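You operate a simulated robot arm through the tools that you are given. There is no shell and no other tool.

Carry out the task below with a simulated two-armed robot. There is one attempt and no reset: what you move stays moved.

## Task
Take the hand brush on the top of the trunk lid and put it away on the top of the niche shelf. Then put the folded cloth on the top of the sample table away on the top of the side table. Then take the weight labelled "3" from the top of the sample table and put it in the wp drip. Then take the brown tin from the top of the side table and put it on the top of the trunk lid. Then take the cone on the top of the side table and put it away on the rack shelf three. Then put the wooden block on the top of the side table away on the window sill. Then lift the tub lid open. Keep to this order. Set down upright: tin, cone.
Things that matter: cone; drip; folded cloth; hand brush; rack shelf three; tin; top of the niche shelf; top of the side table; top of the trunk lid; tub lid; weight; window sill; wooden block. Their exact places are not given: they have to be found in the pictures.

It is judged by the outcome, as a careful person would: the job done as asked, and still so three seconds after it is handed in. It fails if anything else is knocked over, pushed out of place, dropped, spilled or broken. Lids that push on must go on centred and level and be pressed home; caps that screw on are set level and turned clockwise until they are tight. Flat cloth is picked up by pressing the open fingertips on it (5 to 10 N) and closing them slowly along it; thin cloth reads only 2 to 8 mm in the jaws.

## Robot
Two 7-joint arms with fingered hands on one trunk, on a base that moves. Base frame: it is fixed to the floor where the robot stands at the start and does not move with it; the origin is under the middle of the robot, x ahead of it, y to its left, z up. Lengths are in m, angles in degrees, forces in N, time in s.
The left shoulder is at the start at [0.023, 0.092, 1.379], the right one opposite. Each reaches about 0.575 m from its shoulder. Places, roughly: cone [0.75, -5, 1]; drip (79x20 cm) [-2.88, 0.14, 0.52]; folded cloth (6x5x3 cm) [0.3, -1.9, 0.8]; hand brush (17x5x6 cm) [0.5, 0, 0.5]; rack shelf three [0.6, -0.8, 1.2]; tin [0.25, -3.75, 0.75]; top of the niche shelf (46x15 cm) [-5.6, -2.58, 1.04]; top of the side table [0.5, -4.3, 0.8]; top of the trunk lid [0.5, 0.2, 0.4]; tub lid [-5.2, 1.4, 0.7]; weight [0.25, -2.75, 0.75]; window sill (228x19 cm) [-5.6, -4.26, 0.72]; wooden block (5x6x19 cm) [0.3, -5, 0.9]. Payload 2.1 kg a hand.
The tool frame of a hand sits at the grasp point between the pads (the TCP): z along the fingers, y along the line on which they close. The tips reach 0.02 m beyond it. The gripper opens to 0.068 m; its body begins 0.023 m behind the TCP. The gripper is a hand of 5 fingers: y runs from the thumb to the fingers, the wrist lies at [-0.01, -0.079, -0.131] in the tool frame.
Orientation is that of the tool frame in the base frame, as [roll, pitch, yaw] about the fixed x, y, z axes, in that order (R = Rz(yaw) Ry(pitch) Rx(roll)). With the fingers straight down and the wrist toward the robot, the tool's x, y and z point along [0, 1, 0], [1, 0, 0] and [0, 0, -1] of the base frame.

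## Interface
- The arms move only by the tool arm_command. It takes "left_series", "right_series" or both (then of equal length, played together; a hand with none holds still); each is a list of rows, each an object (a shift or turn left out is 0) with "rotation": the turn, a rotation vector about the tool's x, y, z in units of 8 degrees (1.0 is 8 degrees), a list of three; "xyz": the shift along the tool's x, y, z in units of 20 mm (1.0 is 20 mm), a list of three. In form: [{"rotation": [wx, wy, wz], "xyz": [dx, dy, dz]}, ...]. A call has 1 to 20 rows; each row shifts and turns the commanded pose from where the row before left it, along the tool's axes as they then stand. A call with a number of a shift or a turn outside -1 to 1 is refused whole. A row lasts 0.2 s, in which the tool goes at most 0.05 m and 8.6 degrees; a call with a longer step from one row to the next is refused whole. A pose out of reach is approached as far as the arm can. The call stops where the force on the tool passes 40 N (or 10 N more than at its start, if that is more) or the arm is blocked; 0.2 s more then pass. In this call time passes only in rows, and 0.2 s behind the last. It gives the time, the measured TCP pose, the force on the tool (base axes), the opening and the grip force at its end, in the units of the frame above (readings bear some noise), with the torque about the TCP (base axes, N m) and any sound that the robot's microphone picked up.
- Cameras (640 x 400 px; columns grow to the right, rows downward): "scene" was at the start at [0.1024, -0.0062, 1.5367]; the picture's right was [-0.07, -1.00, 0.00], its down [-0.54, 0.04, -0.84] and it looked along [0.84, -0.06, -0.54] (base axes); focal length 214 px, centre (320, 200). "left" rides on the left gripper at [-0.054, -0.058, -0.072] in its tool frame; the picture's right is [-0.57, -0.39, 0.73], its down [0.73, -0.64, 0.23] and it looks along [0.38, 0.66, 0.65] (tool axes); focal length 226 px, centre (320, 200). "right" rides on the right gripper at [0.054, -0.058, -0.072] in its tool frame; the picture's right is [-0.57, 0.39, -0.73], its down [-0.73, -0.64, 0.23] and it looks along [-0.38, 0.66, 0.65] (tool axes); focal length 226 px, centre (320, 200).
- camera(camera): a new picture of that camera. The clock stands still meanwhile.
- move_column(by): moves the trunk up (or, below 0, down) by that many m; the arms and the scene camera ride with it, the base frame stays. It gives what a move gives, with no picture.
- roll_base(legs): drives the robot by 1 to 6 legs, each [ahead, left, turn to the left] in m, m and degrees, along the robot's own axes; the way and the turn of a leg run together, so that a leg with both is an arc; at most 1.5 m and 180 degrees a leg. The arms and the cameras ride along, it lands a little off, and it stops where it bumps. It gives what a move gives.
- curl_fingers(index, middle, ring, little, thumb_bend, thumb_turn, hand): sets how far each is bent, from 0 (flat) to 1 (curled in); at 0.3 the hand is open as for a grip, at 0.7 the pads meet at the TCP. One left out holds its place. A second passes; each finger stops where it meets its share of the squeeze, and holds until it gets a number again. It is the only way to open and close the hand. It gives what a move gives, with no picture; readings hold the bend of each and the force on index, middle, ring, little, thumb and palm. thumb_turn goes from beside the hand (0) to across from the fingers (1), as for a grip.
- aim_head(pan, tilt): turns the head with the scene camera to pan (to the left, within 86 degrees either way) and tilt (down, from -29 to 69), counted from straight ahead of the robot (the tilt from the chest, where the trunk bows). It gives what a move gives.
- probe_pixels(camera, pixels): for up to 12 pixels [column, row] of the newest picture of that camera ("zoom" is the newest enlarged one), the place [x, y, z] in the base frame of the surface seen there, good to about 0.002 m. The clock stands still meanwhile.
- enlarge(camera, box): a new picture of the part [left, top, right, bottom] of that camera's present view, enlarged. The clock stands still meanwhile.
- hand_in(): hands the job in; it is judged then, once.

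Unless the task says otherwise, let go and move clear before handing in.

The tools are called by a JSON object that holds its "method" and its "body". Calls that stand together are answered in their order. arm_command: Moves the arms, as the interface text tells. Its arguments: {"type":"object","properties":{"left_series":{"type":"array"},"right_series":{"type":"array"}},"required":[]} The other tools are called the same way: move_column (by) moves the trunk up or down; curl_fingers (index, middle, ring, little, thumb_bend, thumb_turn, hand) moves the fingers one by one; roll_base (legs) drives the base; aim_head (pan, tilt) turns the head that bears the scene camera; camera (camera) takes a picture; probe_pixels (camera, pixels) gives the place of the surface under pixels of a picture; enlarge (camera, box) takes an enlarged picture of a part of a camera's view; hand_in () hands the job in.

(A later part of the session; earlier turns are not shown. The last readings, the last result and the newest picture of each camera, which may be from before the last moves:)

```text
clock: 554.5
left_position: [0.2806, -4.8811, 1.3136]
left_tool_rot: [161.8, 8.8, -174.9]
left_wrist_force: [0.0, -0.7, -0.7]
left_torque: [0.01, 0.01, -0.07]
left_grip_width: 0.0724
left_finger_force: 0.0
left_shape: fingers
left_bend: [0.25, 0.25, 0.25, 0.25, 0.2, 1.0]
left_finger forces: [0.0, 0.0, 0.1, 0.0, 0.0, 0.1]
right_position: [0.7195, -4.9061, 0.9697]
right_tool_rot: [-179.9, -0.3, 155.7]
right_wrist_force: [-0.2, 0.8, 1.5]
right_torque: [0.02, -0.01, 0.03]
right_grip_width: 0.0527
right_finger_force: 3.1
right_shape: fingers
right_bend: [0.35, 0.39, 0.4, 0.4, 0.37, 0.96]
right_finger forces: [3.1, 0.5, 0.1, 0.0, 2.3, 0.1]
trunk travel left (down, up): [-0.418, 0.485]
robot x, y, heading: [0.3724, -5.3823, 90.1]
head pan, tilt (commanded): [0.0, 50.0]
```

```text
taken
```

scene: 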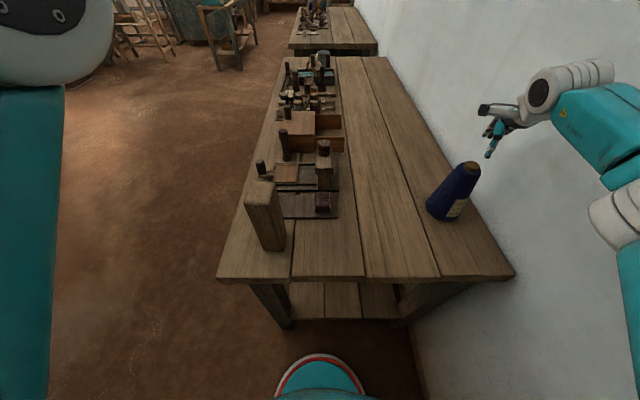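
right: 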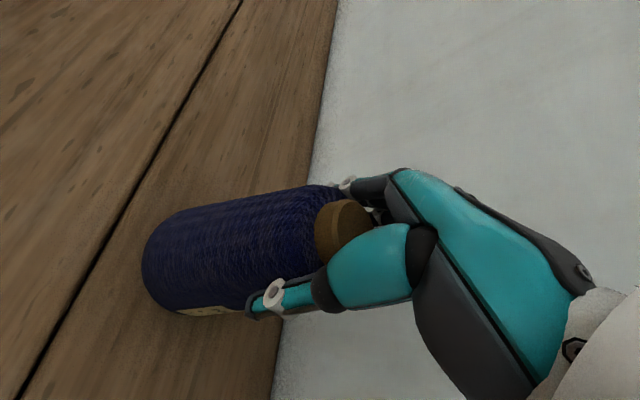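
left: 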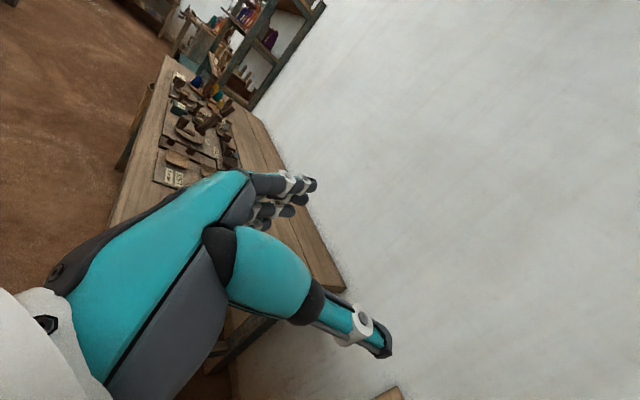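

Contact (index 3.1 N, thumb 2.3 N) with the cone still upright. I'll squeeze more firmly.

{"method": "curl_fingers", "body": {"hand": "right", "index": 0.52, "middle": 0.56, "ring": 0.56, "little": 0.54, "thumb_bend": 0.55}}

{"method": "arm_command", "body": {"right_series": [{"xyz": [0, 0, -0.2]}, {"xyz": [0, 0, -0.3]}, {"xyz": [0, 0, -0.5]}]}}

{"method": "camera", "body": {"camera": "right"}}

{"method": "enlarge", "body": {"camera": "scene", "box": [410, 90, 560, 240]}}

```text
clock: 555.5
left_position: [0.2805, -4.8813, 1.3137]
left_tool_rot: [161.7, 8.8, -174.8]
left_wrist_force: [0.1, -0.3, -1.1]
left_torque: [-0.05, -0.01, 0.0]
left_grip_width: 0.0721
left_finger_force: 0.1
left_shape: fingers
left_bend: [0.25, 0.25, 0.25, 0.25, 0.2, 1.0]
left_finger forces: [0.0, 0.0, 0.1, 0.0, 0.0, 0.0]
right_position: [0.7192, -4.9065, 0.9696]
right_tool_rot: [-179.8, -0.2, 155.7]
right_wrist_force: [0.3, 0.3, 1.0]
right_torque: [0.17, -0.12, -0.01]
right_grip_width: 0.0488
right_finger_force: 12.2
right_shape: fingers
right_bend: [0.4, 0.46, 0.51, 0.54, 0.41, 0.93]
right_finger forces: [6.3, 4.7, 1.5, 0.0, 12.2, 0.1]
trunk travel left (down, up): [-0.418, 0.485]
robot x, y, heading: [0.3731, -5.3796, 90.2]
head pan, tilt (commanded): [0.0, 50.0]
```

```text
clock: 556.3
left_position: [0.2809, -4.8822, 1.3134]
left_tool_rot: [161.7, 8.7, -174.9]
left_wrist_force: [-0.2, -0.1, 0.0]
left_torque: [-0.01, -0.02, 0.0]
left_grip_width: 0.072
left_finger_force: 0.1
left_shape: fingers
left_bend: [0.25, 0.25, 0.25, 0.25, 0.2, 1.0]
left_finger forces: [0.1, 0.1, 0.0, 0.0, 0.1, 0.0]
right_position: [0.719, -4.9053, 0.9889]
right_tool_rot: [-179.9, -0.2, 155.7]
right_wrist_force: [0.3, -0.6, -2.8]
right_torque: [0.02, -0.03, 0.0]
right_grip_width: 0.0483
right_finger_force: 11.9
right_shape: fingers
right_bend: [0.41, 0.47, 0.52, 0.54, 0.41, 0.93]
right_finger forces: [6.0, 4.1, 1.4, 0.0, 12.0, 0.1]
trunk travel left (down, up): [-0.418, 0.485]
robot x, y, heading: [0.373, -5.3827, 90.2]
head pan, tilt (commanded): [0.0, 50.0]
```

```text
taken
```

right: 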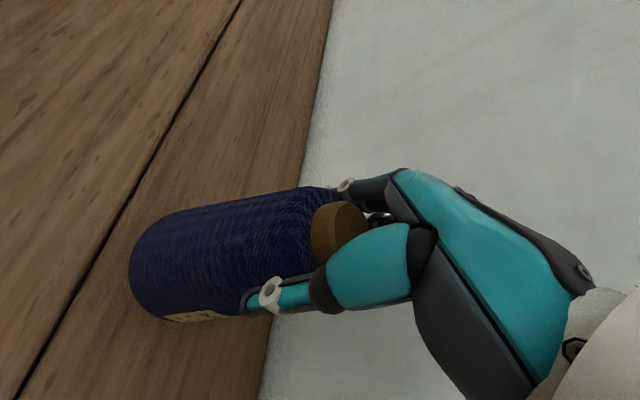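

```text
2.67 times, centred on (485, 165) of scene
```

zoom: 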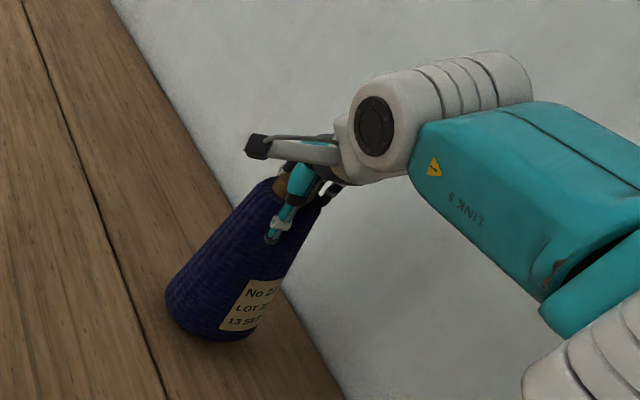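

The cone is lifted (2.8 N load) and upright. I'll raise the trunk 0.25 m to clear the block and sidestep west out of the corner.

{"method": "move_column", "body": {"by": 0.25}}

{"method": "roll_base", "body": {"legs": [[0, 0.45, 0], [0, 0.45, 0]]}}

{"method": "camera", "body": {"camera": "right"}}

{"method": "camera", "body": {"camera": "scene"}}

```text
clock: 558.9
left_position: [0.2806, -4.8932, 1.5769]
left_tool_rot: [160.2, 8.9, -175.0]
left_wrist_force: [-0.1, 0.0, -0.8]
left_torque: [0.03, -0.01, 0.01]
left_grip_width: 0.0722
left_finger_force: 0.1
left_shape: fingers
left_bend: [0.25, 0.25, 0.25, 0.25, 0.2, 1.0]
left_finger forces: [0.0, 0.0, 0.0, 0.0, 0.0, 0.0]
right_position: [0.7186, -4.9057, 1.2395]
right_tool_rot: [-179.9, -0.2, 155.6]
right_wrist_force: [1.4, 0.6, -1.9]
right_torque: [0.03, -0.02, -0.03]
right_grip_width: 0.0483
right_finger_force: 12.0
right_shape: fingers
right_bend: [0.41, 0.47, 0.52, 0.54, 0.41, 0.93]
right_finger forces: [5.9, 3.9, 1.3, 0.0, 11.9, 0.0]
trunk travel left (down, up): [-0.668, 0.235]
robot x, y, heading: [0.3743, -5.3815, 90.0]
head pan, tilt (commanded): [0.0, 50.0]
```

```text
clock: 563.9
left_position: [-0.6195, -4.8942, 1.5771]
left_tool_rot: [160.1, 9.0, -174.7]
left_wrist_force: [-0.5, 0.0, 0.7]
left_torque: [-0.05, 0.02, -0.01]
left_grip_width: 0.0723
left_finger_force: 0.0
left_shape: fingers
left_bend: [0.25, 0.25, 0.25, 0.25, 0.2, 1.0]
left_finger forces: [0.0, 0.0, 0.0, 0.0, 0.1, 0.1]
right_position: [-0.1812, -4.9042, 1.2393]
right_tool_rot: [-179.9, -0.1, 156.1]
right_wrist_force: [0.9, -0.1, -1.7]
right_torque: [0.01, 0.03, 0.01]
right_grip_width: 0.0485
right_finger_force: 11.5
right_shape: fingers
right_bend: [0.41, 0.47, 0.53, 0.54, 0.41, 0.93]
right_finger forces: [6.0, 4.0, 1.2, 0.1, 12.0, 0.0]
trunk travel left (down, up): [-0.668, 0.235]
robot x, y, heading: [-0.5244, -5.3808, 90.3]
head pan, tilt (commanded): [0.0, 50.0]
```

```text
taken
```

right: 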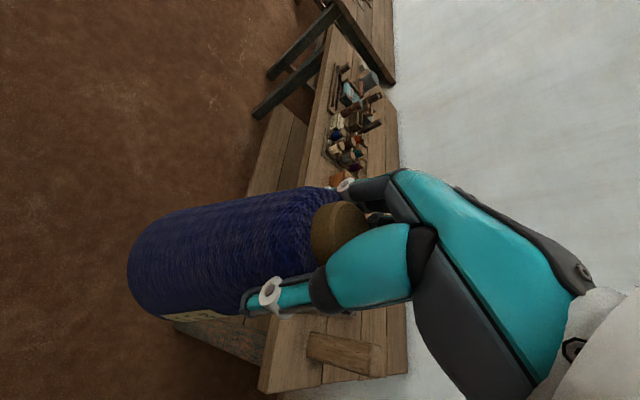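

```text
taken
```

scene: 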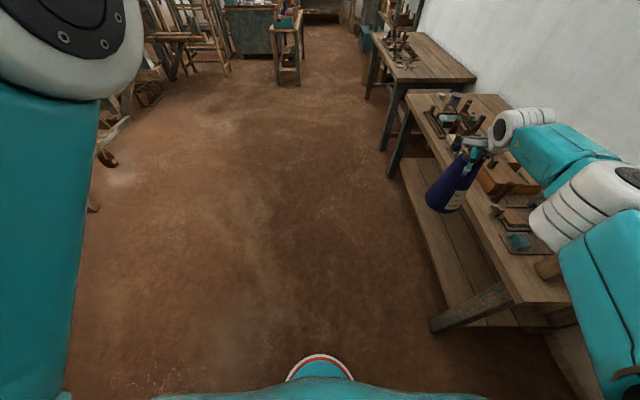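

Cone carried upright. Drive north to the rack (y≈-0.8), then turn to face it.

{"method": "roll_base", "body": {"legs": [[1.4, 0, 0], [1.4, -0.05, 0], [1.4, -0.05, 0], [0.4, 0, 0]]}}

{"method": "roll_base", "body": {"legs": [[0, 0, -90]]}}

{"method": "aim_head", "body": {"pan": 0, "tilt": 25}}

{"method": "camera", "body": {"camera": "scene"}}

{"method": "camera", "body": {"camera": "right"}}

```text
clock: 586.1
left_position: [-0.4744, -0.3144, 1.5773]
left_tool_rot: [160.2, 8.9, -175.8]
left_wrist_force: [-0.7, 0.7, -0.1]
left_torque: [-0.02, 0.02, -0.01]
left_grip_width: 0.0722
left_finger_force: 0.1
left_shape: fingers
left_bend: [0.25, 0.25, 0.25, 0.25, 0.2, 1.0]
left_finger forces: [0.0, 0.0, 0.1, 0.1, 0.0, 0.0]
right_position: [-0.0359, -0.3307, 1.2392]
right_tool_rot: [-179.8, -0.2, 155.0]
right_wrist_force: [0.3, 0.1, -1.6]
right_torque: [-0.04, 0.02, -0.01]
right_grip_width: 0.0482
right_finger_force: 11.3
right_shape: fingers
right_bend: [0.41, 0.47, 0.53, 0.54, 0.41, 0.93]
right_finger forces: [6.0, 4.0, 1.2, 0.1, 11.7, 0.0]
trunk travel left (down, up): [-0.668, 0.235]
robot x, y, heading: [-0.3875, -0.8031, 89.0]
head pan, tilt (commanded): [0.0, 50.0]
```

```text
clock: 590.3
left_position: [0.1017, -0.7183, 1.5768]
left_tool_rot: [160.1, 9.0, 94.0]
left_wrist_force: [0.2, 0.1, 0.2]
left_torque: [-0.03, 0.02, -0.01]
left_grip_width: 0.0721
left_finger_force: 0.0
left_shape: fingers
left_bend: [0.25, 0.25, 0.25, 0.25, 0.2, 1.0]
left_finger forces: [0.1, 0.1, 0.1, 0.0, 0.0, 0.1]
right_position: [0.0822, -1.1586, 1.2397]
right_tool_rot: [-179.9, -0.1, 64.9]
right_wrist_force: [0.1, 0.0, -2.2]
right_torque: [0.01, 0.02, 0.04]
right_grip_width: 0.0478
right_finger_force: 11.0
right_shape: fingers
right_bend: [0.41, 0.47, 0.53, 0.54, 0.41, 0.93]
right_finger forces: [5.5, 3.8, 1.4, 0.0, 11.0, 0.0]
trunk travel left (down, up): [-0.668, 0.235]
robot x, y, heading: [-0.39, -0.804, -1.1]
head pan, tilt (commanded): [0.0, 50.0]
```

```text
clock: 591.2
left_position: [0.1016, -0.7201, 1.5781]
left_tool_rot: [160.1, 8.9, 94.0]
left_wrist_force: [0.3, -0.5, 0.4]
left_torque: [-0.01, -0.01, 0.04]
left_grip_width: 0.0722
left_finger_force: 0.0
left_shape: fingers
left_bend: [0.25, 0.25, 0.25, 0.25, 0.2, 1.0]
left_finger forces: [0.0, 0.0, 0.0, 0.1, 0.0, 0.0]
right_position: [0.0809, -1.1597, 1.2389]
right_tool_rot: [-179.9, -0.1, 64.8]
right_wrist_force: [-0.5, -0.4, -2.3]
right_torque: [-0.04, 0.01, 0.0]
right_grip_width: 0.0481
right_finger_force: 10.4
right_shape: fingers
right_bend: [0.41, 0.47, 0.53, 0.54, 0.41, 0.93]
right_finger forces: [5.6, 3.9, 1.3, 0.0, 10.9, 0.0]
trunk travel left (down, up): [-0.668, 0.235]
robot x, y, heading: [-0.3858, -0.8072, -1.1]
head pan, tilt (commanded): [0.0, 25.0]
```

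```text
taken
```

scene: 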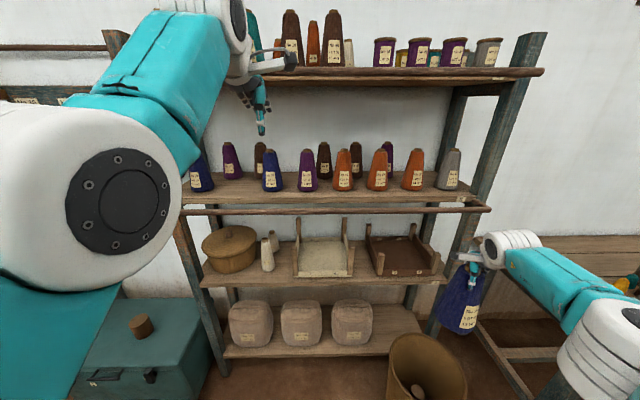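

```text
taken
```

right: 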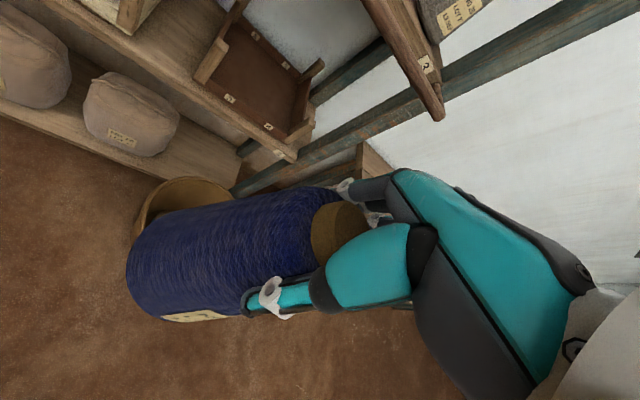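

Shelf three (third from the bottom) holds cones around (320,190). I'll enlarge and probe for a free spot.

{"method": "enlarge", "body": {"camera": "scene", "box": [170, 50, 550, 230]}}

{"method": "probe_pixels", "body": {"camera": "scene", "pixels": [[240, 193], [290, 190], [325, 190], [360, 190], [395, 189], [432, 188], [470, 186], [320, 200], [310, 209], [480, 209], [475, 198], [440, 175]]}}

```text
1.68 times, centred on (360, 140) of scene
```

zoom: 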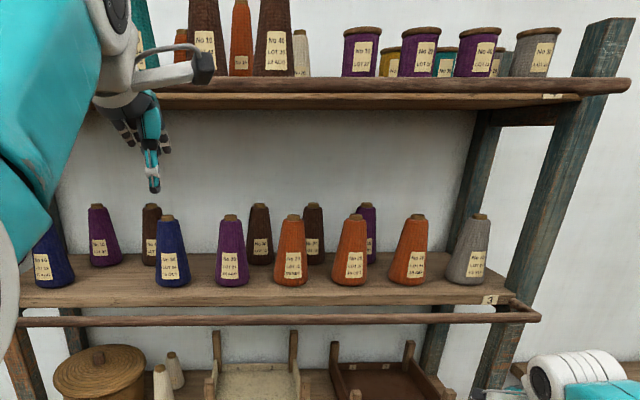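

```text
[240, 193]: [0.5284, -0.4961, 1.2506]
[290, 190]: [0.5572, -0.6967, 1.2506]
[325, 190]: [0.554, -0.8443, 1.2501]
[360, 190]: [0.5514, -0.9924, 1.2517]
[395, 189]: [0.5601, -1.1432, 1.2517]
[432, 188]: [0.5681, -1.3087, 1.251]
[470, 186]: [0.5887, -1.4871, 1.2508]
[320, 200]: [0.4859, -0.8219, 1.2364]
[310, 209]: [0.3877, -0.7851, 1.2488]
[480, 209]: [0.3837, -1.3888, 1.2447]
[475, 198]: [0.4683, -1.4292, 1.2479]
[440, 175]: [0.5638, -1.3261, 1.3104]
```

Shelf three's top is z≈1.25 (front edge x≈0.486) with a bar in front at x≈0.387; there's a vacant front spot near (0.55,-0.48). First move the left arm to the left so that it won't meet the upper shelf.

{"method": "arm_command", "body": {"left_series": [{"xyz": [0.98, -0.52, 0.38]}, {"xyz": [0.98, -0.52, 0.38]}, {"xyz": [0.98, -0.52, 0.38]}, {"xyz": [0.98, -0.52, 0.38]}, {"xyz": [0.98, -0.52, 0.38]}, {"xyz": [0.98, -0.52, 0.38]}, {"xyz": [0.98, -0.52, 0.38]}, {"xyz": [0.98, -0.52, 0.38]}, {"xyz": [0.98, -0.52, 0.38]}, {"xyz": [0.98, -0.52, 0.38]}, {"xyz": [0.98, -0.52, 0.38]}, {"xyz": [0.98, -0.52, 0.38]}, {"xyz": [0.98, -0.52, 0.38]}]}}

{"method": "camera", "body": {"camera": "scene"}}

```text
clock: 594.0
left_position: [0.1096, -0.4785, 1.466]
left_tool_rot: [160.2, 8.9, 94.0]
left_wrist_force: [0.0, 0.1, 0.7]
left_torque: [-0.01, -0.01, -0.01]
left_grip_width: 0.0721
left_finger_force: 0.0
left_shape: fingers
left_bend: [0.25, 0.25, 0.25, 0.25, 0.2, 1.0]
left_finger forces: [0.0, 0.0, 0.0, 0.1, 0.0, 0.1]
left hand out of reach, approached as far as the arm can: row 1, 2, 3, 4, 5, 6, 7, 8, 9, 10, 11, 12, 13
right_position: [0.0821, -1.1588, 1.2394]
right_tool_rot: [-180.0, -0.3, 64.8]
right_wrist_force: [0.1, 0.6, -1.6]
right_torque: [0.0, 0.0, -0.03]
right_grip_width: 0.0479
right_finger_force: 10.6
right_shape: fingers
right_bend: [0.41, 0.48, 0.53, 0.54, 0.41, 0.93]
right_finger forces: [5.5, 3.8, 1.3, 0.1, 10.8, 0.1]
trunk travel left (down, up): [-0.668, 0.235]
robot x, y, heading: [-0.3868, -0.8036, -0.9]
head pan, tilt (commanded): [0.0, 25.0]
```

```text
taken
```

scene: 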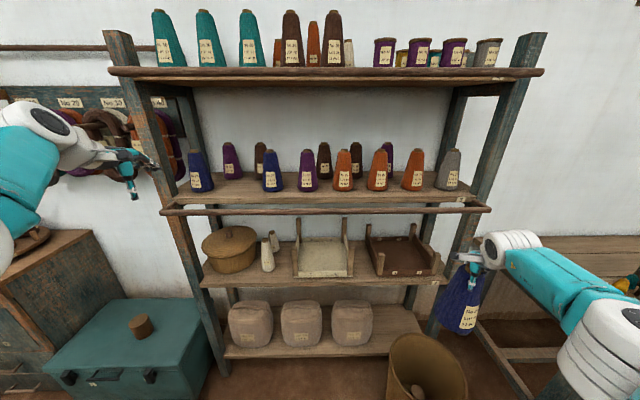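

The left arm is out to the left now. I'll probe the vacant slot and neighbours precisely.

{"method": "enlarge", "body": {"camera": "scene", "box": [160, 120, 340, 220]}}

{"method": "probe_pixels", "body": {"camera": "zoom", "pixels": [[145, 240], [115, 240], [180, 240], [393, 235], [363, 240], [425, 240], [250, 195], [250, 230], [270, 255], [350, 175], [270, 285], [270, 320]]}}

```text
3.56 times, centred on (250, 170) of scene
```

zoom: 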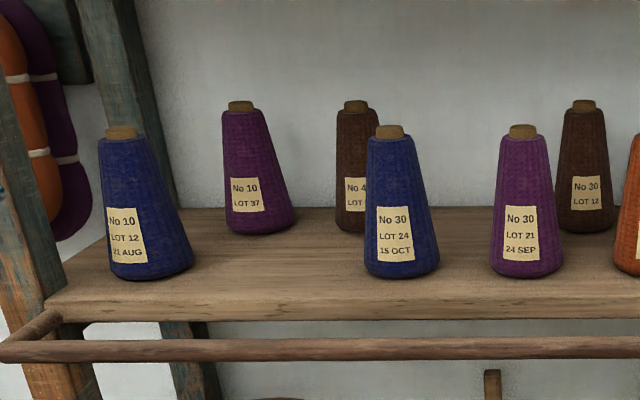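

```text
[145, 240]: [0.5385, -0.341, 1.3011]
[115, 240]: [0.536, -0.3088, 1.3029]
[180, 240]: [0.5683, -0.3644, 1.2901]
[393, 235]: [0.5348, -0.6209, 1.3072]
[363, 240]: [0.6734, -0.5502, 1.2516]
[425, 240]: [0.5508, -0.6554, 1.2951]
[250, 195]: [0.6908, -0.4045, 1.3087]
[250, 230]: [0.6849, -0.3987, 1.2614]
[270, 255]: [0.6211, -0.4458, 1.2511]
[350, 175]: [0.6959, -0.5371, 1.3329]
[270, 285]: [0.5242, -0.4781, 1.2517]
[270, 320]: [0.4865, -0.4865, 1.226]
```

The slot centre is about (0.565,-0.478). I need the height of the shelf above; probing it.

{"method": "probe_pixels", "body": {"camera": "scene", "pixels": [[320, 72], [320, 80], [320, 86], [200, 76], [250, 80], [250, 85], [540, 70], [120, 72], [320, 66], [200, 88]]}}

{"method": "enlarge", "body": {"camera": "scene", "box": [100, 40, 340, 220]}}

```text
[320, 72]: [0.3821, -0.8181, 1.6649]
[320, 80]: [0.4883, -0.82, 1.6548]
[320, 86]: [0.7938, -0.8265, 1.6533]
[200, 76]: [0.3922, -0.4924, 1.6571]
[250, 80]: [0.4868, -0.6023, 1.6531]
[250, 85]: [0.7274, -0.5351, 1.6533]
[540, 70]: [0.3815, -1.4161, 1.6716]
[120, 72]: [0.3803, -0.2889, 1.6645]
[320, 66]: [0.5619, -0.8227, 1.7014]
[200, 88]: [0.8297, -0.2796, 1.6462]
```

```text
2.22 times, centred on (220, 130) of scene
```

zoom: 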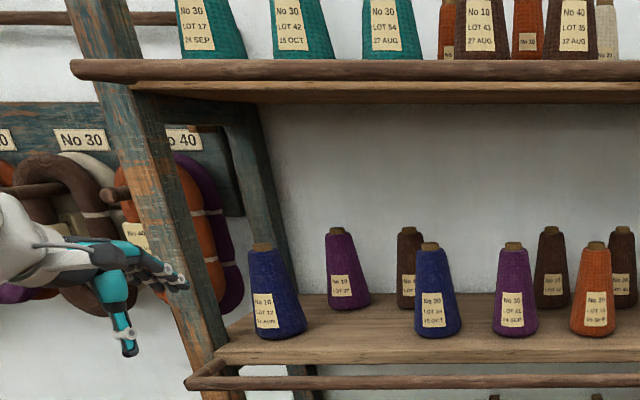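

Shelf four's underside is z≈1.653 with a bar at x≈0.385, so the hand must pass between z≈1.26 and 1.65. I'll check where the wall skeins are relative to the left hand.

{"method": "probe_pixels", "body": {"camera": "scene", "pixels": [[182, 130], [180, 160], [165, 170], [120, 130], [115, 190], [130, 165], [165, 135], [70, 200], [150, 100], [185, 200]]}}

```text
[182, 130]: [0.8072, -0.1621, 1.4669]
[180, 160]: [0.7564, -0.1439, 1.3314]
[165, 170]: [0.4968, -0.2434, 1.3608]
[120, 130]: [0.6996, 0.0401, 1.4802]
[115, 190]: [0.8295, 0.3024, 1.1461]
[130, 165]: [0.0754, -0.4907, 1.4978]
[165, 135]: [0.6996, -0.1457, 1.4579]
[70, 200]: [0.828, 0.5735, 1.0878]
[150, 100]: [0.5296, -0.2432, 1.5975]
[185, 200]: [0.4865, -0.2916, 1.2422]
```

The skeins' fronts are at x≈0.70. I'll straighten the left hand and lower/retract it so it stays below and clear of them.

{"method": "arm_command", "body": {"left_series": [{"rotation": [0.83, 0, 0]}, {"rotation": [0.83, 0, 0]}, {"rotation": [0.83, 0, 0]}, {"xyz": [0, -0.5, 0.95]}, {"xyz": [0, -0.5, 0.95]}, {"xyz": [0, -0.5, 0.95]}, {"xyz": [0, -0.5, 0.95]}, {"xyz": [0, -0.5, 0.95]}, {"xyz": [0, -0.5, 0.95]}, {"xyz": [0, -0.5, 0.95]}, {"xyz": [0, -0.5, 0.95]}, {"xyz": [0, -0.5, 0.95]}, {"xyz": [0, -0.5, 0.95]}, {"xyz": [0, -0.5, 0.95]}, {"xyz": [0, -0.5, 0.95]}]}}

{"method": "camera", "body": {"camera": "scene"}}

```text
clock: 597.2
left_position: [-0.0482, -0.54, 1.2227]
left_tool_rot: [180.0, 8.8, 93.9]
left_wrist_force: [-0.4, 0.2, -1.1]
left_torque: [-0.02, 0.01, 0.0]
left_grip_width: 0.0722
left_finger_force: 0.1
left_shape: fingers
left_bend: [0.25, 0.25, 0.25, 0.25, 0.2, 1.0]
left_finger forces: [0.1, 0.1, 0.0, 0.1, 0.0, 0.1]
left hand out of reach, approached as far as the arm can: row 1, 2, 3
right_position: [0.081, -1.1585, 1.2399]
right_tool_rot: [-179.9, -0.2, 64.7]
right_wrist_force: [-0.1, -0.1, -2.5]
right_torque: [0.0, 0.0, -0.01]
right_grip_width: 0.0478
right_finger_force: 11.1
right_shape: fingers
right_bend: [0.41, 0.48, 0.53, 0.54, 0.41, 0.93]
right_finger forces: [5.6, 3.9, 1.3, 0.0, 10.8, 0.1]
trunk travel left (down, up): [-0.668, 0.235]
robot x, y, heading: [-0.3865, -0.8038, -0.9]
head pan, tilt (commanded): [0.0, 25.0]
```

```text
taken
```

scene: 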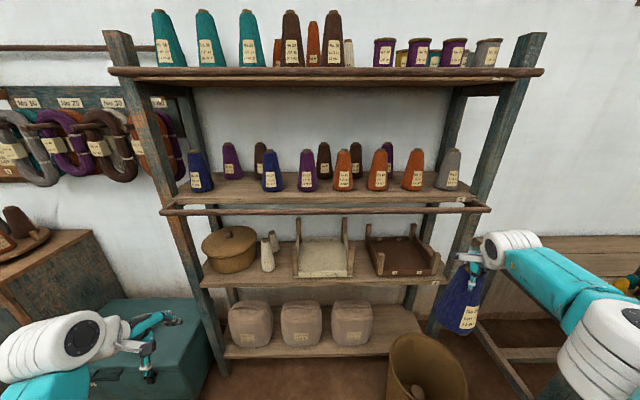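

Left hand is compact now. Bring the right hand (with the cone) in front of the shoulder, raise it, and turn it back to straight.

{"method": "arm_command", "body": {"right_series": [{"xyz": [0.886, -0.417, -0.61]}, {"xyz": [0.886, -0.417, -0.61]}, {"xyz": [0.886, -0.417, -0.61]}, {"xyz": [0.886, -0.417, -0.61]}, {"xyz": [0.886, -0.417, -0.61]}, {"xyz": [0.886, -0.417, -0.61]}, {"xyz": [0.886, -0.417, -0.61]}, {"xyz": [0.886, -0.417, -0.61]}, {"xyz": [0.886, -0.417, -0.61]}, {"xyz": [0.886, -0.417, -0.61]}, {"xyz": [0.886, -0.417, -0.61]}, {"xyz": [0.886, -0.417, -0.61]}, {"rotation": [0, 0, -0.75]}, {"rotation": [0, 0, -0.75]}, {"rotation": [0, 0, -0.75]}, {"rotation": [0, 0, -0.75]}], "left_series": [{"xyz": [0.4, 0, 0]}, {"xyz": [0.4, 0, 0]}, {"xyz": [0.4, 0, 0]}, {"xyz": [0.4, 0, 0]}, {"xyz": [0.4, 0, 0]}, {"xyz": [0.4, 0, 0]}, {"xyz": [0.4, 0, 0]}, {"xyz": [0.4, 0, 0]}, {"xyz": [0.4, 0, 0]}, {"xyz": [0.4, 0, 0]}, {"xyz": [0, 0, 0]}, {"xyz": [0, 0, 0]}, {"xyz": [0, 0, 0]}, {"xyz": [0, 0, 0]}, {"xyz": [0, 0, 0]}, {"xyz": [0, 0, 0]}]}}

{"method": "camera", "body": {"camera": "scene"}}

{"method": "camera", "body": {"camera": "right"}}

```text
clock: 600.6
left_position: [-0.0535, -0.4598, 1.2114]
left_tool_rot: [-180.0, 9.0, 94.0]
left_wrist_force: [-0.2, -1.0, -0.3]
left_torque: [-0.03, -0.03, 0.03]
left_grip_width: 0.072
left_finger_force: 0.1
left_shape: fingers
left_bend: [0.25, 0.25, 0.25, 0.25, 0.2, 1.0]
left_finger forces: [0.0, 0.0, 0.0, 0.0, 0.1, 0.1]
right_position: [0.0809, -0.9241, 1.3874]
right_tool_rot: [179.9, -0.3, 88.9]
right_wrist_force: [-0.6, -0.7, -2.4]
right_torque: [-0.01, 0.0, 0.01]
right_grip_width: 0.0476
right_finger_force: 10.8
right_shape: fingers
right_bend: [0.41, 0.48, 0.53, 0.54, 0.41, 0.93]
right_finger forces: [5.5, 3.8, 1.2, 0.1, 10.5, 0.1]
trunk travel left (down, up): [-0.668, 0.235]
robot x, y, heading: [-0.3904, -0.8038, -0.7]
head pan, tilt (commanded): [0.0, 25.0]
```

```text
taken
```

scene: 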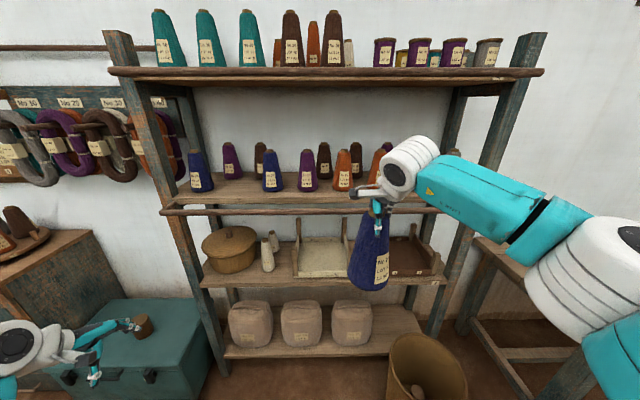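

```text
taken
```

right: 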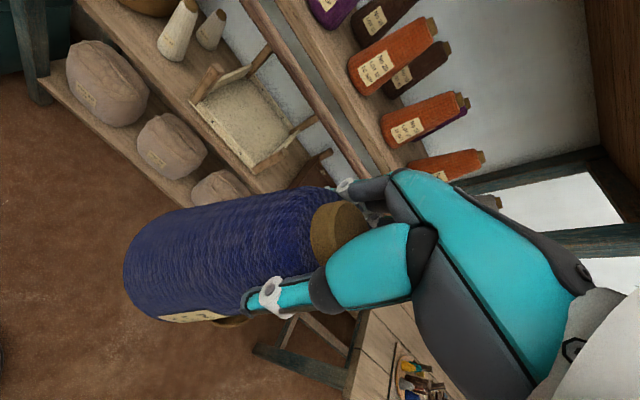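

Move north so that the cone lines up with the vacant slot (y≈-0.478), and raise the trunk 0.05 m.

{"method": "roll_base", "body": {"legs": [[0, 0.445, 0.9]]}}

{"method": "move_column", "body": {"by": 0.05}}

{"method": "camera", "body": {"camera": "scene"}}

{"method": "camera", "body": {"camera": "right"}}

```text
clock: 603.3
left_position: [-0.0568, -0.0094, 1.2113]
left_tool_rot: [-180.0, 9.0, 95.1]
left_wrist_force: [-0.8, -0.2, -0.4]
left_torque: [0.0, 0.0, -0.01]
left_grip_width: 0.0722
left_finger_force: 0.0
left_shape: fingers
left_bend: [0.25, 0.25, 0.25, 0.25, 0.2, 1.0]
left_finger forces: [0.0, 0.1, 0.0, 0.0, 0.0, 0.0]
right_position: [0.0868, -0.4685, 1.3879]
right_tool_rot: [180.0, -0.2, 90.0]
right_wrist_force: [0.2, -0.8, -2.3]
right_torque: [-0.01, -0.01, -0.01]
right_grip_width: 0.0477
right_finger_force: 10.4
right_shape: fingers
right_bend: [0.41, 0.48, 0.53, 0.54, 0.41, 0.93]
right_finger forces: [5.7, 3.6, 1.2, 0.0, 10.5, 0.1]
trunk travel left (down, up): [-0.668, 0.235]
robot x, y, heading: [-0.3871, -0.3572, 0.3]
head pan, tilt (commanded): [0.0, 25.0]
```

```text
clock: 604.2
left_position: [-0.0566, -0.009, 1.2605]
left_tool_rot: [-179.9, 9.0, 95.1]
left_wrist_force: [0.2, 0.2, 0.2]
left_torque: [0.02, -0.03, -0.01]
left_grip_width: 0.0721
left_finger_force: 0.0
left_shape: fingers
left_bend: [0.25, 0.25, 0.25, 0.25, 0.2, 1.0]
left_finger forces: [0.0, 0.0, 0.1, 0.0, 0.1, 0.1]
right_position: [0.0866, -0.4694, 1.4371]
right_tool_rot: [180.0, -0.2, 90.0]
right_wrist_force: [-0.3, 0.2, -2.6]
right_torque: [-0.02, -0.04, -0.03]
right_grip_width: 0.0478
right_finger_force: 10.0
right_shape: fingers
right_bend: [0.41, 0.48, 0.53, 0.54, 0.41, 0.93]
right_finger forces: [5.5, 3.8, 1.1, 0.1, 10.6, 0.1]
trunk travel left (down, up): [-0.718, 0.185]
robot x, y, heading: [-0.3822, -0.3598, -0.1]
head pan, tilt (commanded): [0.0, 25.0]
```

```text
taken
```

scene: 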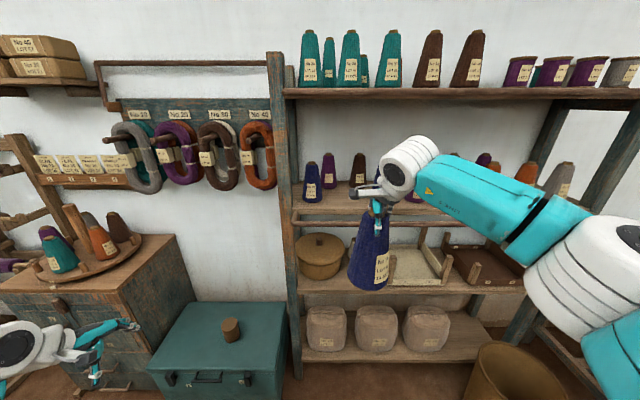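

```text
taken
```

right: 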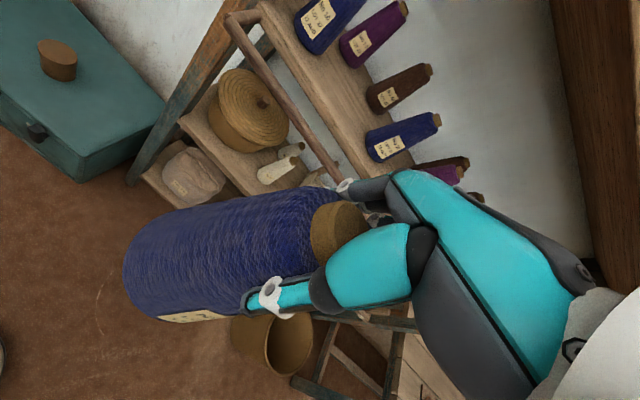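

I'll probe the cone's lower edge and the bar to confirm clearance before moving in.

{"method": "probe_pixels", "body": {"camera": "scene", "pixels": [[368, 286], [368, 289], [355, 282], [385, 284], [345, 224], [310, 222], [400, 226], [330, 205], [372, 230], [370, 215]]}}

{"method": "enlarge", "body": {"camera": "scene", "box": [280, 120, 480, 300]}}

```text
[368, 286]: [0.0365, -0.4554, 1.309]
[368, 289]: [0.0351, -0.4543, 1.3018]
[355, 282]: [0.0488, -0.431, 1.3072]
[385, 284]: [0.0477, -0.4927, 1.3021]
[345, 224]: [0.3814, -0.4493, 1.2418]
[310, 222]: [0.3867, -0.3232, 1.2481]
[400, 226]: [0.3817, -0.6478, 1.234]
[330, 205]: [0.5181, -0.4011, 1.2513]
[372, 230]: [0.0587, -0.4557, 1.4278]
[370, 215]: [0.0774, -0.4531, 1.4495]
```

```text
2.22 times, centred on (380, 210) of scene
```

zoom: 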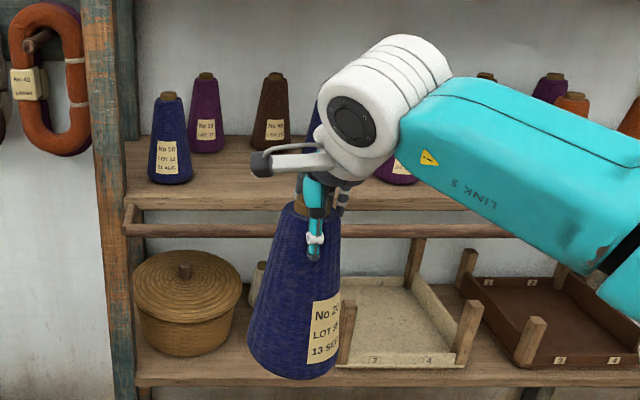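

The cone bottom is ≈1.29–1.30, above the bar (1.25). Advance in two steps.

{"method": "roll_base", "body": {"legs": [[0.22, -0.015, 0]]}}

{"method": "camera", "body": {"camera": "scene"}}

{"method": "camera", "body": {"camera": "right"}}

```text
clock: 605.9
left_position: [0.1656, -0.0229, 1.2598]
left_tool_rot: [-179.8, 9.0, 95.3]
left_wrist_force: [0.8, -0.5, -0.9]
left_torque: [0.0, 0.04, -0.01]
left_grip_width: 0.0723
left_finger_force: 0.0
left_shape: fingers
left_bend: [0.25, 0.25, 0.25, 0.25, 0.2, 1.0]
left_finger forces: [0.0, 0.0, 0.0, 0.1, 0.0, 0.0]
right_position: [0.3101, -0.4823, 1.4376]
right_tool_rot: [-179.9, -0.2, 90.1]
right_wrist_force: [0.0, -0.3, -2.4]
right_torque: [0.02, -0.01, -0.02]
right_grip_width: 0.0477
right_finger_force: 10.5
right_shape: fingers
right_bend: [0.41, 0.48, 0.53, 0.54, 0.41, 0.93]
right_finger forces: [5.6, 3.8, 1.1, 0.0, 10.4, 0.0]
trunk travel left (down, up): [-0.718, 0.185]
robot x, y, heading: [-0.165, -0.3727, 0.1]
head pan, tilt (commanded): [0.0, 25.0]
```

```text
taken
```

scene: 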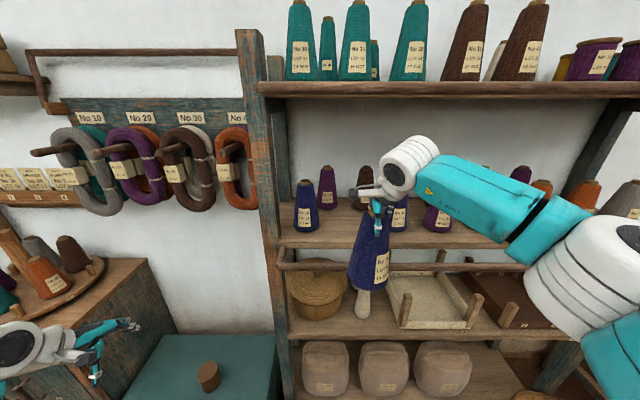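

```text
taken
```

right: 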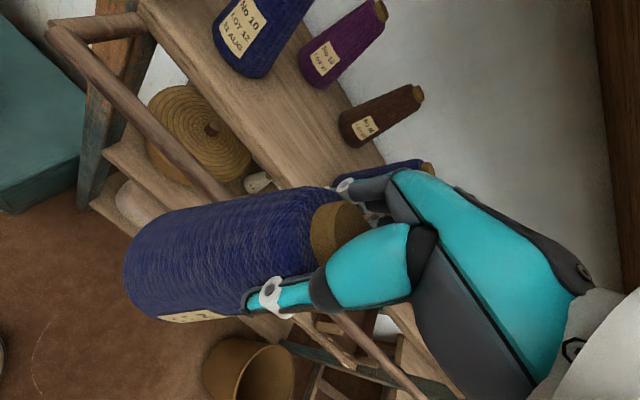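

Clear so far; continue forward 0.2 m, and then look.

{"method": "roll_base", "body": {"legs": [[0.2, 0, 0]]}}

{"method": "camera", "body": {"camera": "scene"}}

{"method": "camera", "body": {"camera": "right"}}

```text
clock: 607.5
left_position: [0.366, -0.0228, 1.2612]
left_tool_rot: [-179.9, 9.0, 95.3]
left_wrist_force: [0.9, 0.2, -0.9]
left_torque: [0.03, 0.03, -0.02]
left_grip_width: 0.0723
left_finger_force: 0.0
left_shape: fingers
left_bend: [0.25, 0.25, 0.25, 0.25, 0.2, 1.0]
left_finger forces: [0.1, 0.0, 0.0, 0.0, 0.1, 0.0]
right_position: [0.511, -0.4816, 1.4369]
right_tool_rot: [180.0, -0.1, 90.0]
right_wrist_force: [-0.5, -0.8, -2.7]
right_torque: [-0.01, -0.05, -0.02]
right_grip_width: 0.0476
right_finger_force: 10.3
right_shape: fingers
right_bend: [0.41, 0.48, 0.53, 0.54, 0.41, 0.93]
right_finger forces: [5.5, 3.8, 1.3, 0.1, 10.5, 0.1]
trunk travel left (down, up): [-0.718, 0.185]
robot x, y, heading: [0.0392, -0.3752, 0.3]
head pan, tilt (commanded): [0.0, 25.0]
```

```text
taken
```

scene: 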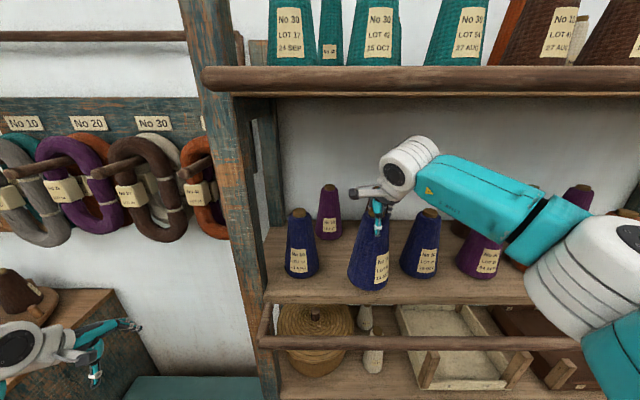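

```text
taken
```

right: 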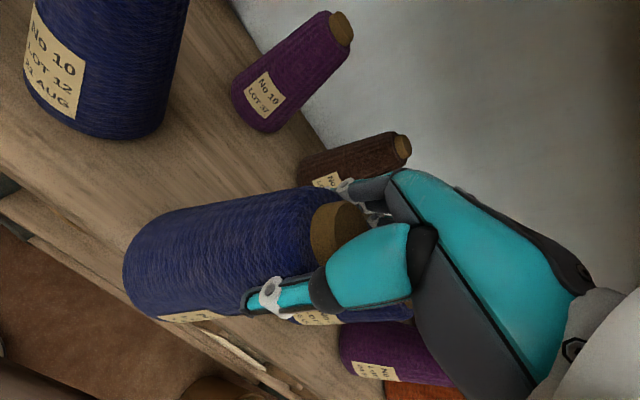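

The cone is over the shelf between the neighbours. Advance another 5.5 cm with the base.

{"method": "roll_base", "body": {"legs": [[0.055, 0, 0]]}}

{"method": "enlarge", "body": {"camera": "scene", "box": [240, 120, 480, 330]}}

{"method": "probe_pixels", "body": {"camera": "zoom", "pixels": [[355, 315], [330, 305], [385, 310], [355, 322], [170, 280], [480, 280], [355, 345]]}}

```text
clock: 608.5
left_position: [0.4226, -0.0211, 1.2608]
left_tool_rot: [-179.9, 8.9, 95.3]
left_wrist_force: [-0.2, -0.6, -0.5]
left_torque: [-0.01, 0.0, -0.01]
left_grip_width: 0.072
left_finger_force: 0.1
left_shape: fingers
left_bend: [0.25, 0.25, 0.25, 0.25, 0.2, 1.0]
left_finger forces: [0.0, 0.0, 0.1, 0.1, 0.0, 0.1]
right_position: [0.5681, -0.4811, 1.4364]
right_tool_rot: [-179.9, -0.2, 90.1]
right_wrist_force: [-0.3, -0.1, -1.5]
right_torque: [-0.02, 0.0, 0.03]
right_grip_width: 0.0476
right_finger_force: 10.5
right_shape: fingers
right_bend: [0.41, 0.48, 0.53, 0.54, 0.41, 0.93]
right_finger forces: [5.5, 3.8, 1.2, 0.1, 10.5, 0.0]
trunk travel left (down, up): [-0.718, 0.185]
robot x, y, heading: [0.0894, -0.3736, 0.1]
head pan, tilt (commanded): [0.0, 25.0]
```

```text
1.90 times, centred on (360, 225) of scene
```

zoom: 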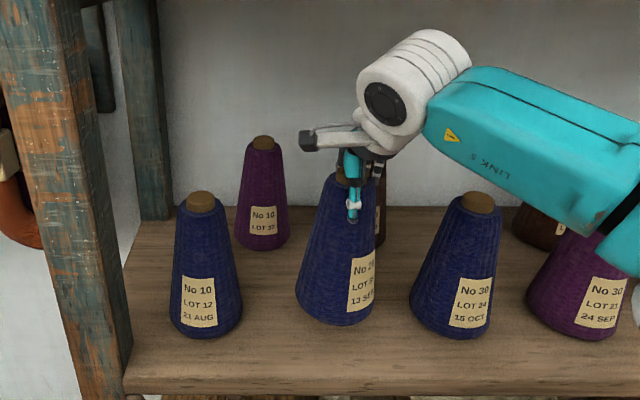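

```text
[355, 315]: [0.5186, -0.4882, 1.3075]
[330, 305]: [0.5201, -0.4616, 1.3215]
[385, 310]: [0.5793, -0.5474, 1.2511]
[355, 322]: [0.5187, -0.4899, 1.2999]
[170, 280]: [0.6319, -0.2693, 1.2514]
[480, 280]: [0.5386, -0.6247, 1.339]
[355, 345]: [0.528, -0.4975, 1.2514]
```

The cone's base is ≈4.5 cm above the shelf, between its neighbours. Lower it gently.

{"method": "arm_command", "body": {"right_series": [{"xyz": [0, 0, 0.5]}, {"xyz": [0, 0, 0.5]}, {"xyz": [0, 0, 0.4]}, {"xyz": [0, 0, 0.2]}]}}

{"method": "arm_command", "body": {"right_series": [{"xyz": [0, 0, 0.12]}, {"xyz": [0, 0, 0.12]}]}}

{"method": "camera", "body": {"camera": "right"}}

```text
clock: 609.5
left_position: [0.4208, -0.0208, 1.262]
left_tool_rot: [-179.9, 9.0, 95.2]
left_wrist_force: [-0.3, -0.2, -0.7]
left_torque: [-0.02, -0.05, -0.01]
left_grip_width: 0.0721
left_finger_force: 0.1
left_shape: fingers
left_bend: [0.25, 0.25, 0.25, 0.25, 0.2, 1.0]
left_finger forces: [0.0, 0.0, 0.0, 0.1, 0.0, 0.0]
right_position: [0.5659, -0.4807, 1.4054]
right_tool_rot: [-179.9, -0.3, 90.2]
right_wrist_force: [0.2, 0.7, -2.7]
right_torque: [-0.02, -0.01, 0.0]
right_grip_width: 0.0476
right_finger_force: 10.1
right_shape: fingers
right_bend: [0.41, 0.48, 0.53, 0.54, 0.41, 0.93]
right_finger forces: [5.5, 3.7, 1.3, 0.1, 10.4, 0.0]
trunk travel left (down, up): [-0.718, 0.185]
robot x, y, heading: [0.0944, -0.3722, 0.1]
head pan, tilt (commanded): [0.0, 25.0]
```

```text
clock: 610.1
left_position: [0.4199, -0.0208, 1.261]
left_tool_rot: [180.0, 9.0, 95.2]
left_wrist_force: [0.1, -0.1, -0.4]
left_torque: [-0.04, -0.04, -0.02]
left_grip_width: 0.0724
left_finger_force: 0.0
left_shape: fingers
left_bend: [0.25, 0.25, 0.25, 0.25, 0.2, 1.0]
left_finger forces: [0.0, 0.1, 0.1, 0.1, 0.0, 0.0]
right_position: [0.5651, -0.4806, 1.4012]
right_tool_rot: [179.9, -0.4, 90.1]
right_wrist_force: [-1.2, 1.0, 7.3]
right_torque: [-0.02, -0.07, -0.02]
right_grip_width: 0.0478
right_finger_force: 11.1
right_shape: fingers
right_bend: [0.41, 0.48, 0.53, 0.54, 0.41, 0.93]
right_finger forces: [5.5, 4.0, 1.3, 0.0, 12.3, 0.1]
trunk travel left (down, up): [-0.718, 0.185]
robot x, y, heading: [0.0915, -0.3692, 0.1]
head pan, tilt (commanded): [0.0, 25.0]
```

```text
taken
```

right: 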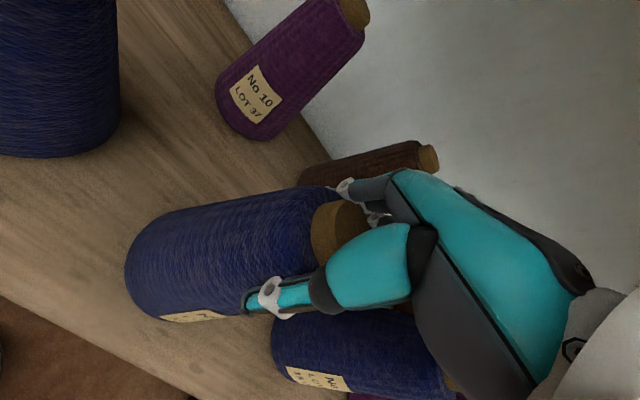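

Contact (7 N). Press 2 mm more to seat it and then open.

{"method": "arm_command", "body": {"right_series": [{"xyz": [0, 0, 0.08]}]}}

{"method": "curl_fingers", "body": {"hand": "right", "index": 0.34, "middle": 0.34, "ring": 0.34, "little": 0.34, "thumb_bend": 0.34}}

{"method": "curl_fingers", "body": {"hand": "right", "index": 0.18, "middle": 0.18, "ring": 0.18, "little": 0.18, "thumb_bend": 0.18}}

{"method": "camera", "body": {"camera": "right"}}

{"method": "enlarge", "body": {"camera": "scene", "box": [240, 120, 480, 330]}}

```text
clock: 610.5
left_position: [0.4184, -0.0203, 1.2611]
left_tool_rot: [179.9, 9.1, 95.2]
left_wrist_force: [0.4, -0.3, 0.2]
left_torque: [0.02, -0.01, 0.01]
left_grip_width: 0.0723
left_finger_force: 0.1
left_shape: fingers
left_bend: [0.25, 0.25, 0.25, 0.25, 0.2, 1.0]
left_finger forces: [0.1, 0.0, 0.0, 0.1, 0.0, 0.1]
right_position: [0.5633, -0.4796, 1.4005]
right_tool_rot: [179.8, -0.2, 90.1]
right_wrist_force: [-2.4, 1.8, 13.5]
right_torque: [0.01, -0.16, 0.05]
right_grip_width: 0.0482
right_finger_force: 11.9
right_shape: fingers
right_bend: [0.41, 0.48, 0.53, 0.54, 0.41, 0.93]
right_finger forces: [5.0, 4.1, 1.2, 0.0, 12.9, 0.0]
trunk travel left (down, up): [-0.718, 0.185]
robot x, y, heading: [0.0914, -0.3731, 0.5]
head pan, tilt (commanded): [0.0, 25.0]
```

```text
clock: 611.5
left_position: [0.42, -0.0207, 1.2616]
left_tool_rot: [180.0, 8.9, 95.2]
left_wrist_force: [-1.1, 0.5, 1.6]
left_torque: [0.01, 0.01, 0.01]
left_grip_width: 0.0721
left_finger_force: 0.1
left_shape: fingers
left_bend: [0.25, 0.25, 0.25, 0.25, 0.2, 1.0]
left_finger forces: [0.1, 0.0, 0.0, 0.0, 0.0, 0.1]
right_position: [0.5651, -0.4808, 1.3996]
right_tool_rot: [-180.0, -0.2, 90.1]
right_wrist_force: [-0.5, 0.1, 0.9]
right_torque: [0.01, 0.05, -0.04]
right_grip_width: 0.058
right_finger_force: 1.1
right_shape: fingers
right_bend: [0.34, 0.34, 0.34, 0.34, 0.33, 0.95]
right_finger forces: [0.6, 0.1, 0.0, 0.0, 1.3, 0.1]
trunk travel left (down, up): [-0.718, 0.185]
robot x, y, heading: [0.0917, -0.3743, 0.4]
head pan, tilt (commanded): [0.0, 25.0]
```

```text
clock: 612.5
left_position: [0.4199, -0.0215, 1.2608]
left_tool_rot: [180.0, 9.0, 95.2]
left_wrist_force: [-0.2, -0.4, 0.4]
left_torque: [0.02, -0.02, 0.01]
left_grip_width: 0.072
left_finger_force: 0.1
left_shape: fingers
left_bend: [0.25, 0.25, 0.25, 0.25, 0.2, 1.0]
left_finger forces: [0.0, 0.1, 0.0, 0.0, 0.0, 0.0]
right_position: [0.5652, -0.4803, 1.3987]
right_tool_rot: [179.9, -0.2, 90.1]
right_wrist_force: [-1.2, 0.5, 0.7]
right_torque: [-0.01, -0.01, 0.01]
right_grip_width: 0.0804
right_finger_force: 0.0
right_shape: fingers
right_bend: [0.18, 0.18, 0.18, 0.18, 0.17, 0.95]
right_finger forces: [0.0, 0.0, 0.0, 0.1, 0.4, 0.1]
trunk travel left (down, up): [-0.718, 0.185]
robot x, y, heading: [0.094, -0.3743, 0.3]
head pan, tilt (commanded): [0.0, 25.0]
```

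```text
taken
```

right: 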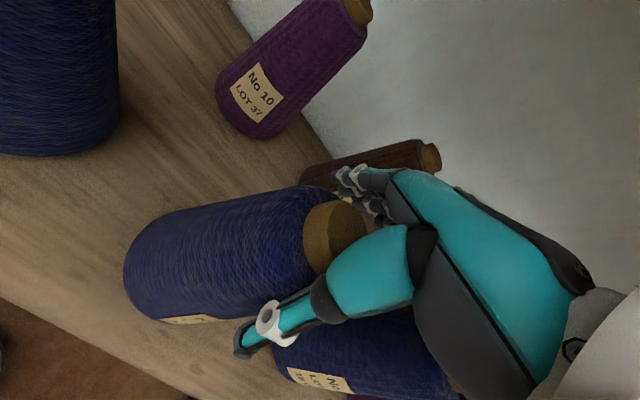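

```text
1.90 times, centred on (360, 225) of scene
```

zoom: 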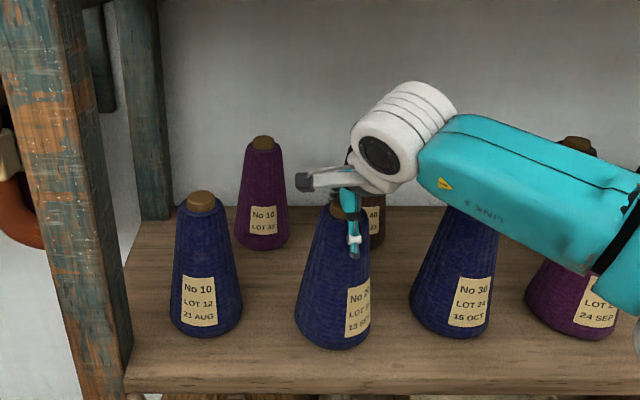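

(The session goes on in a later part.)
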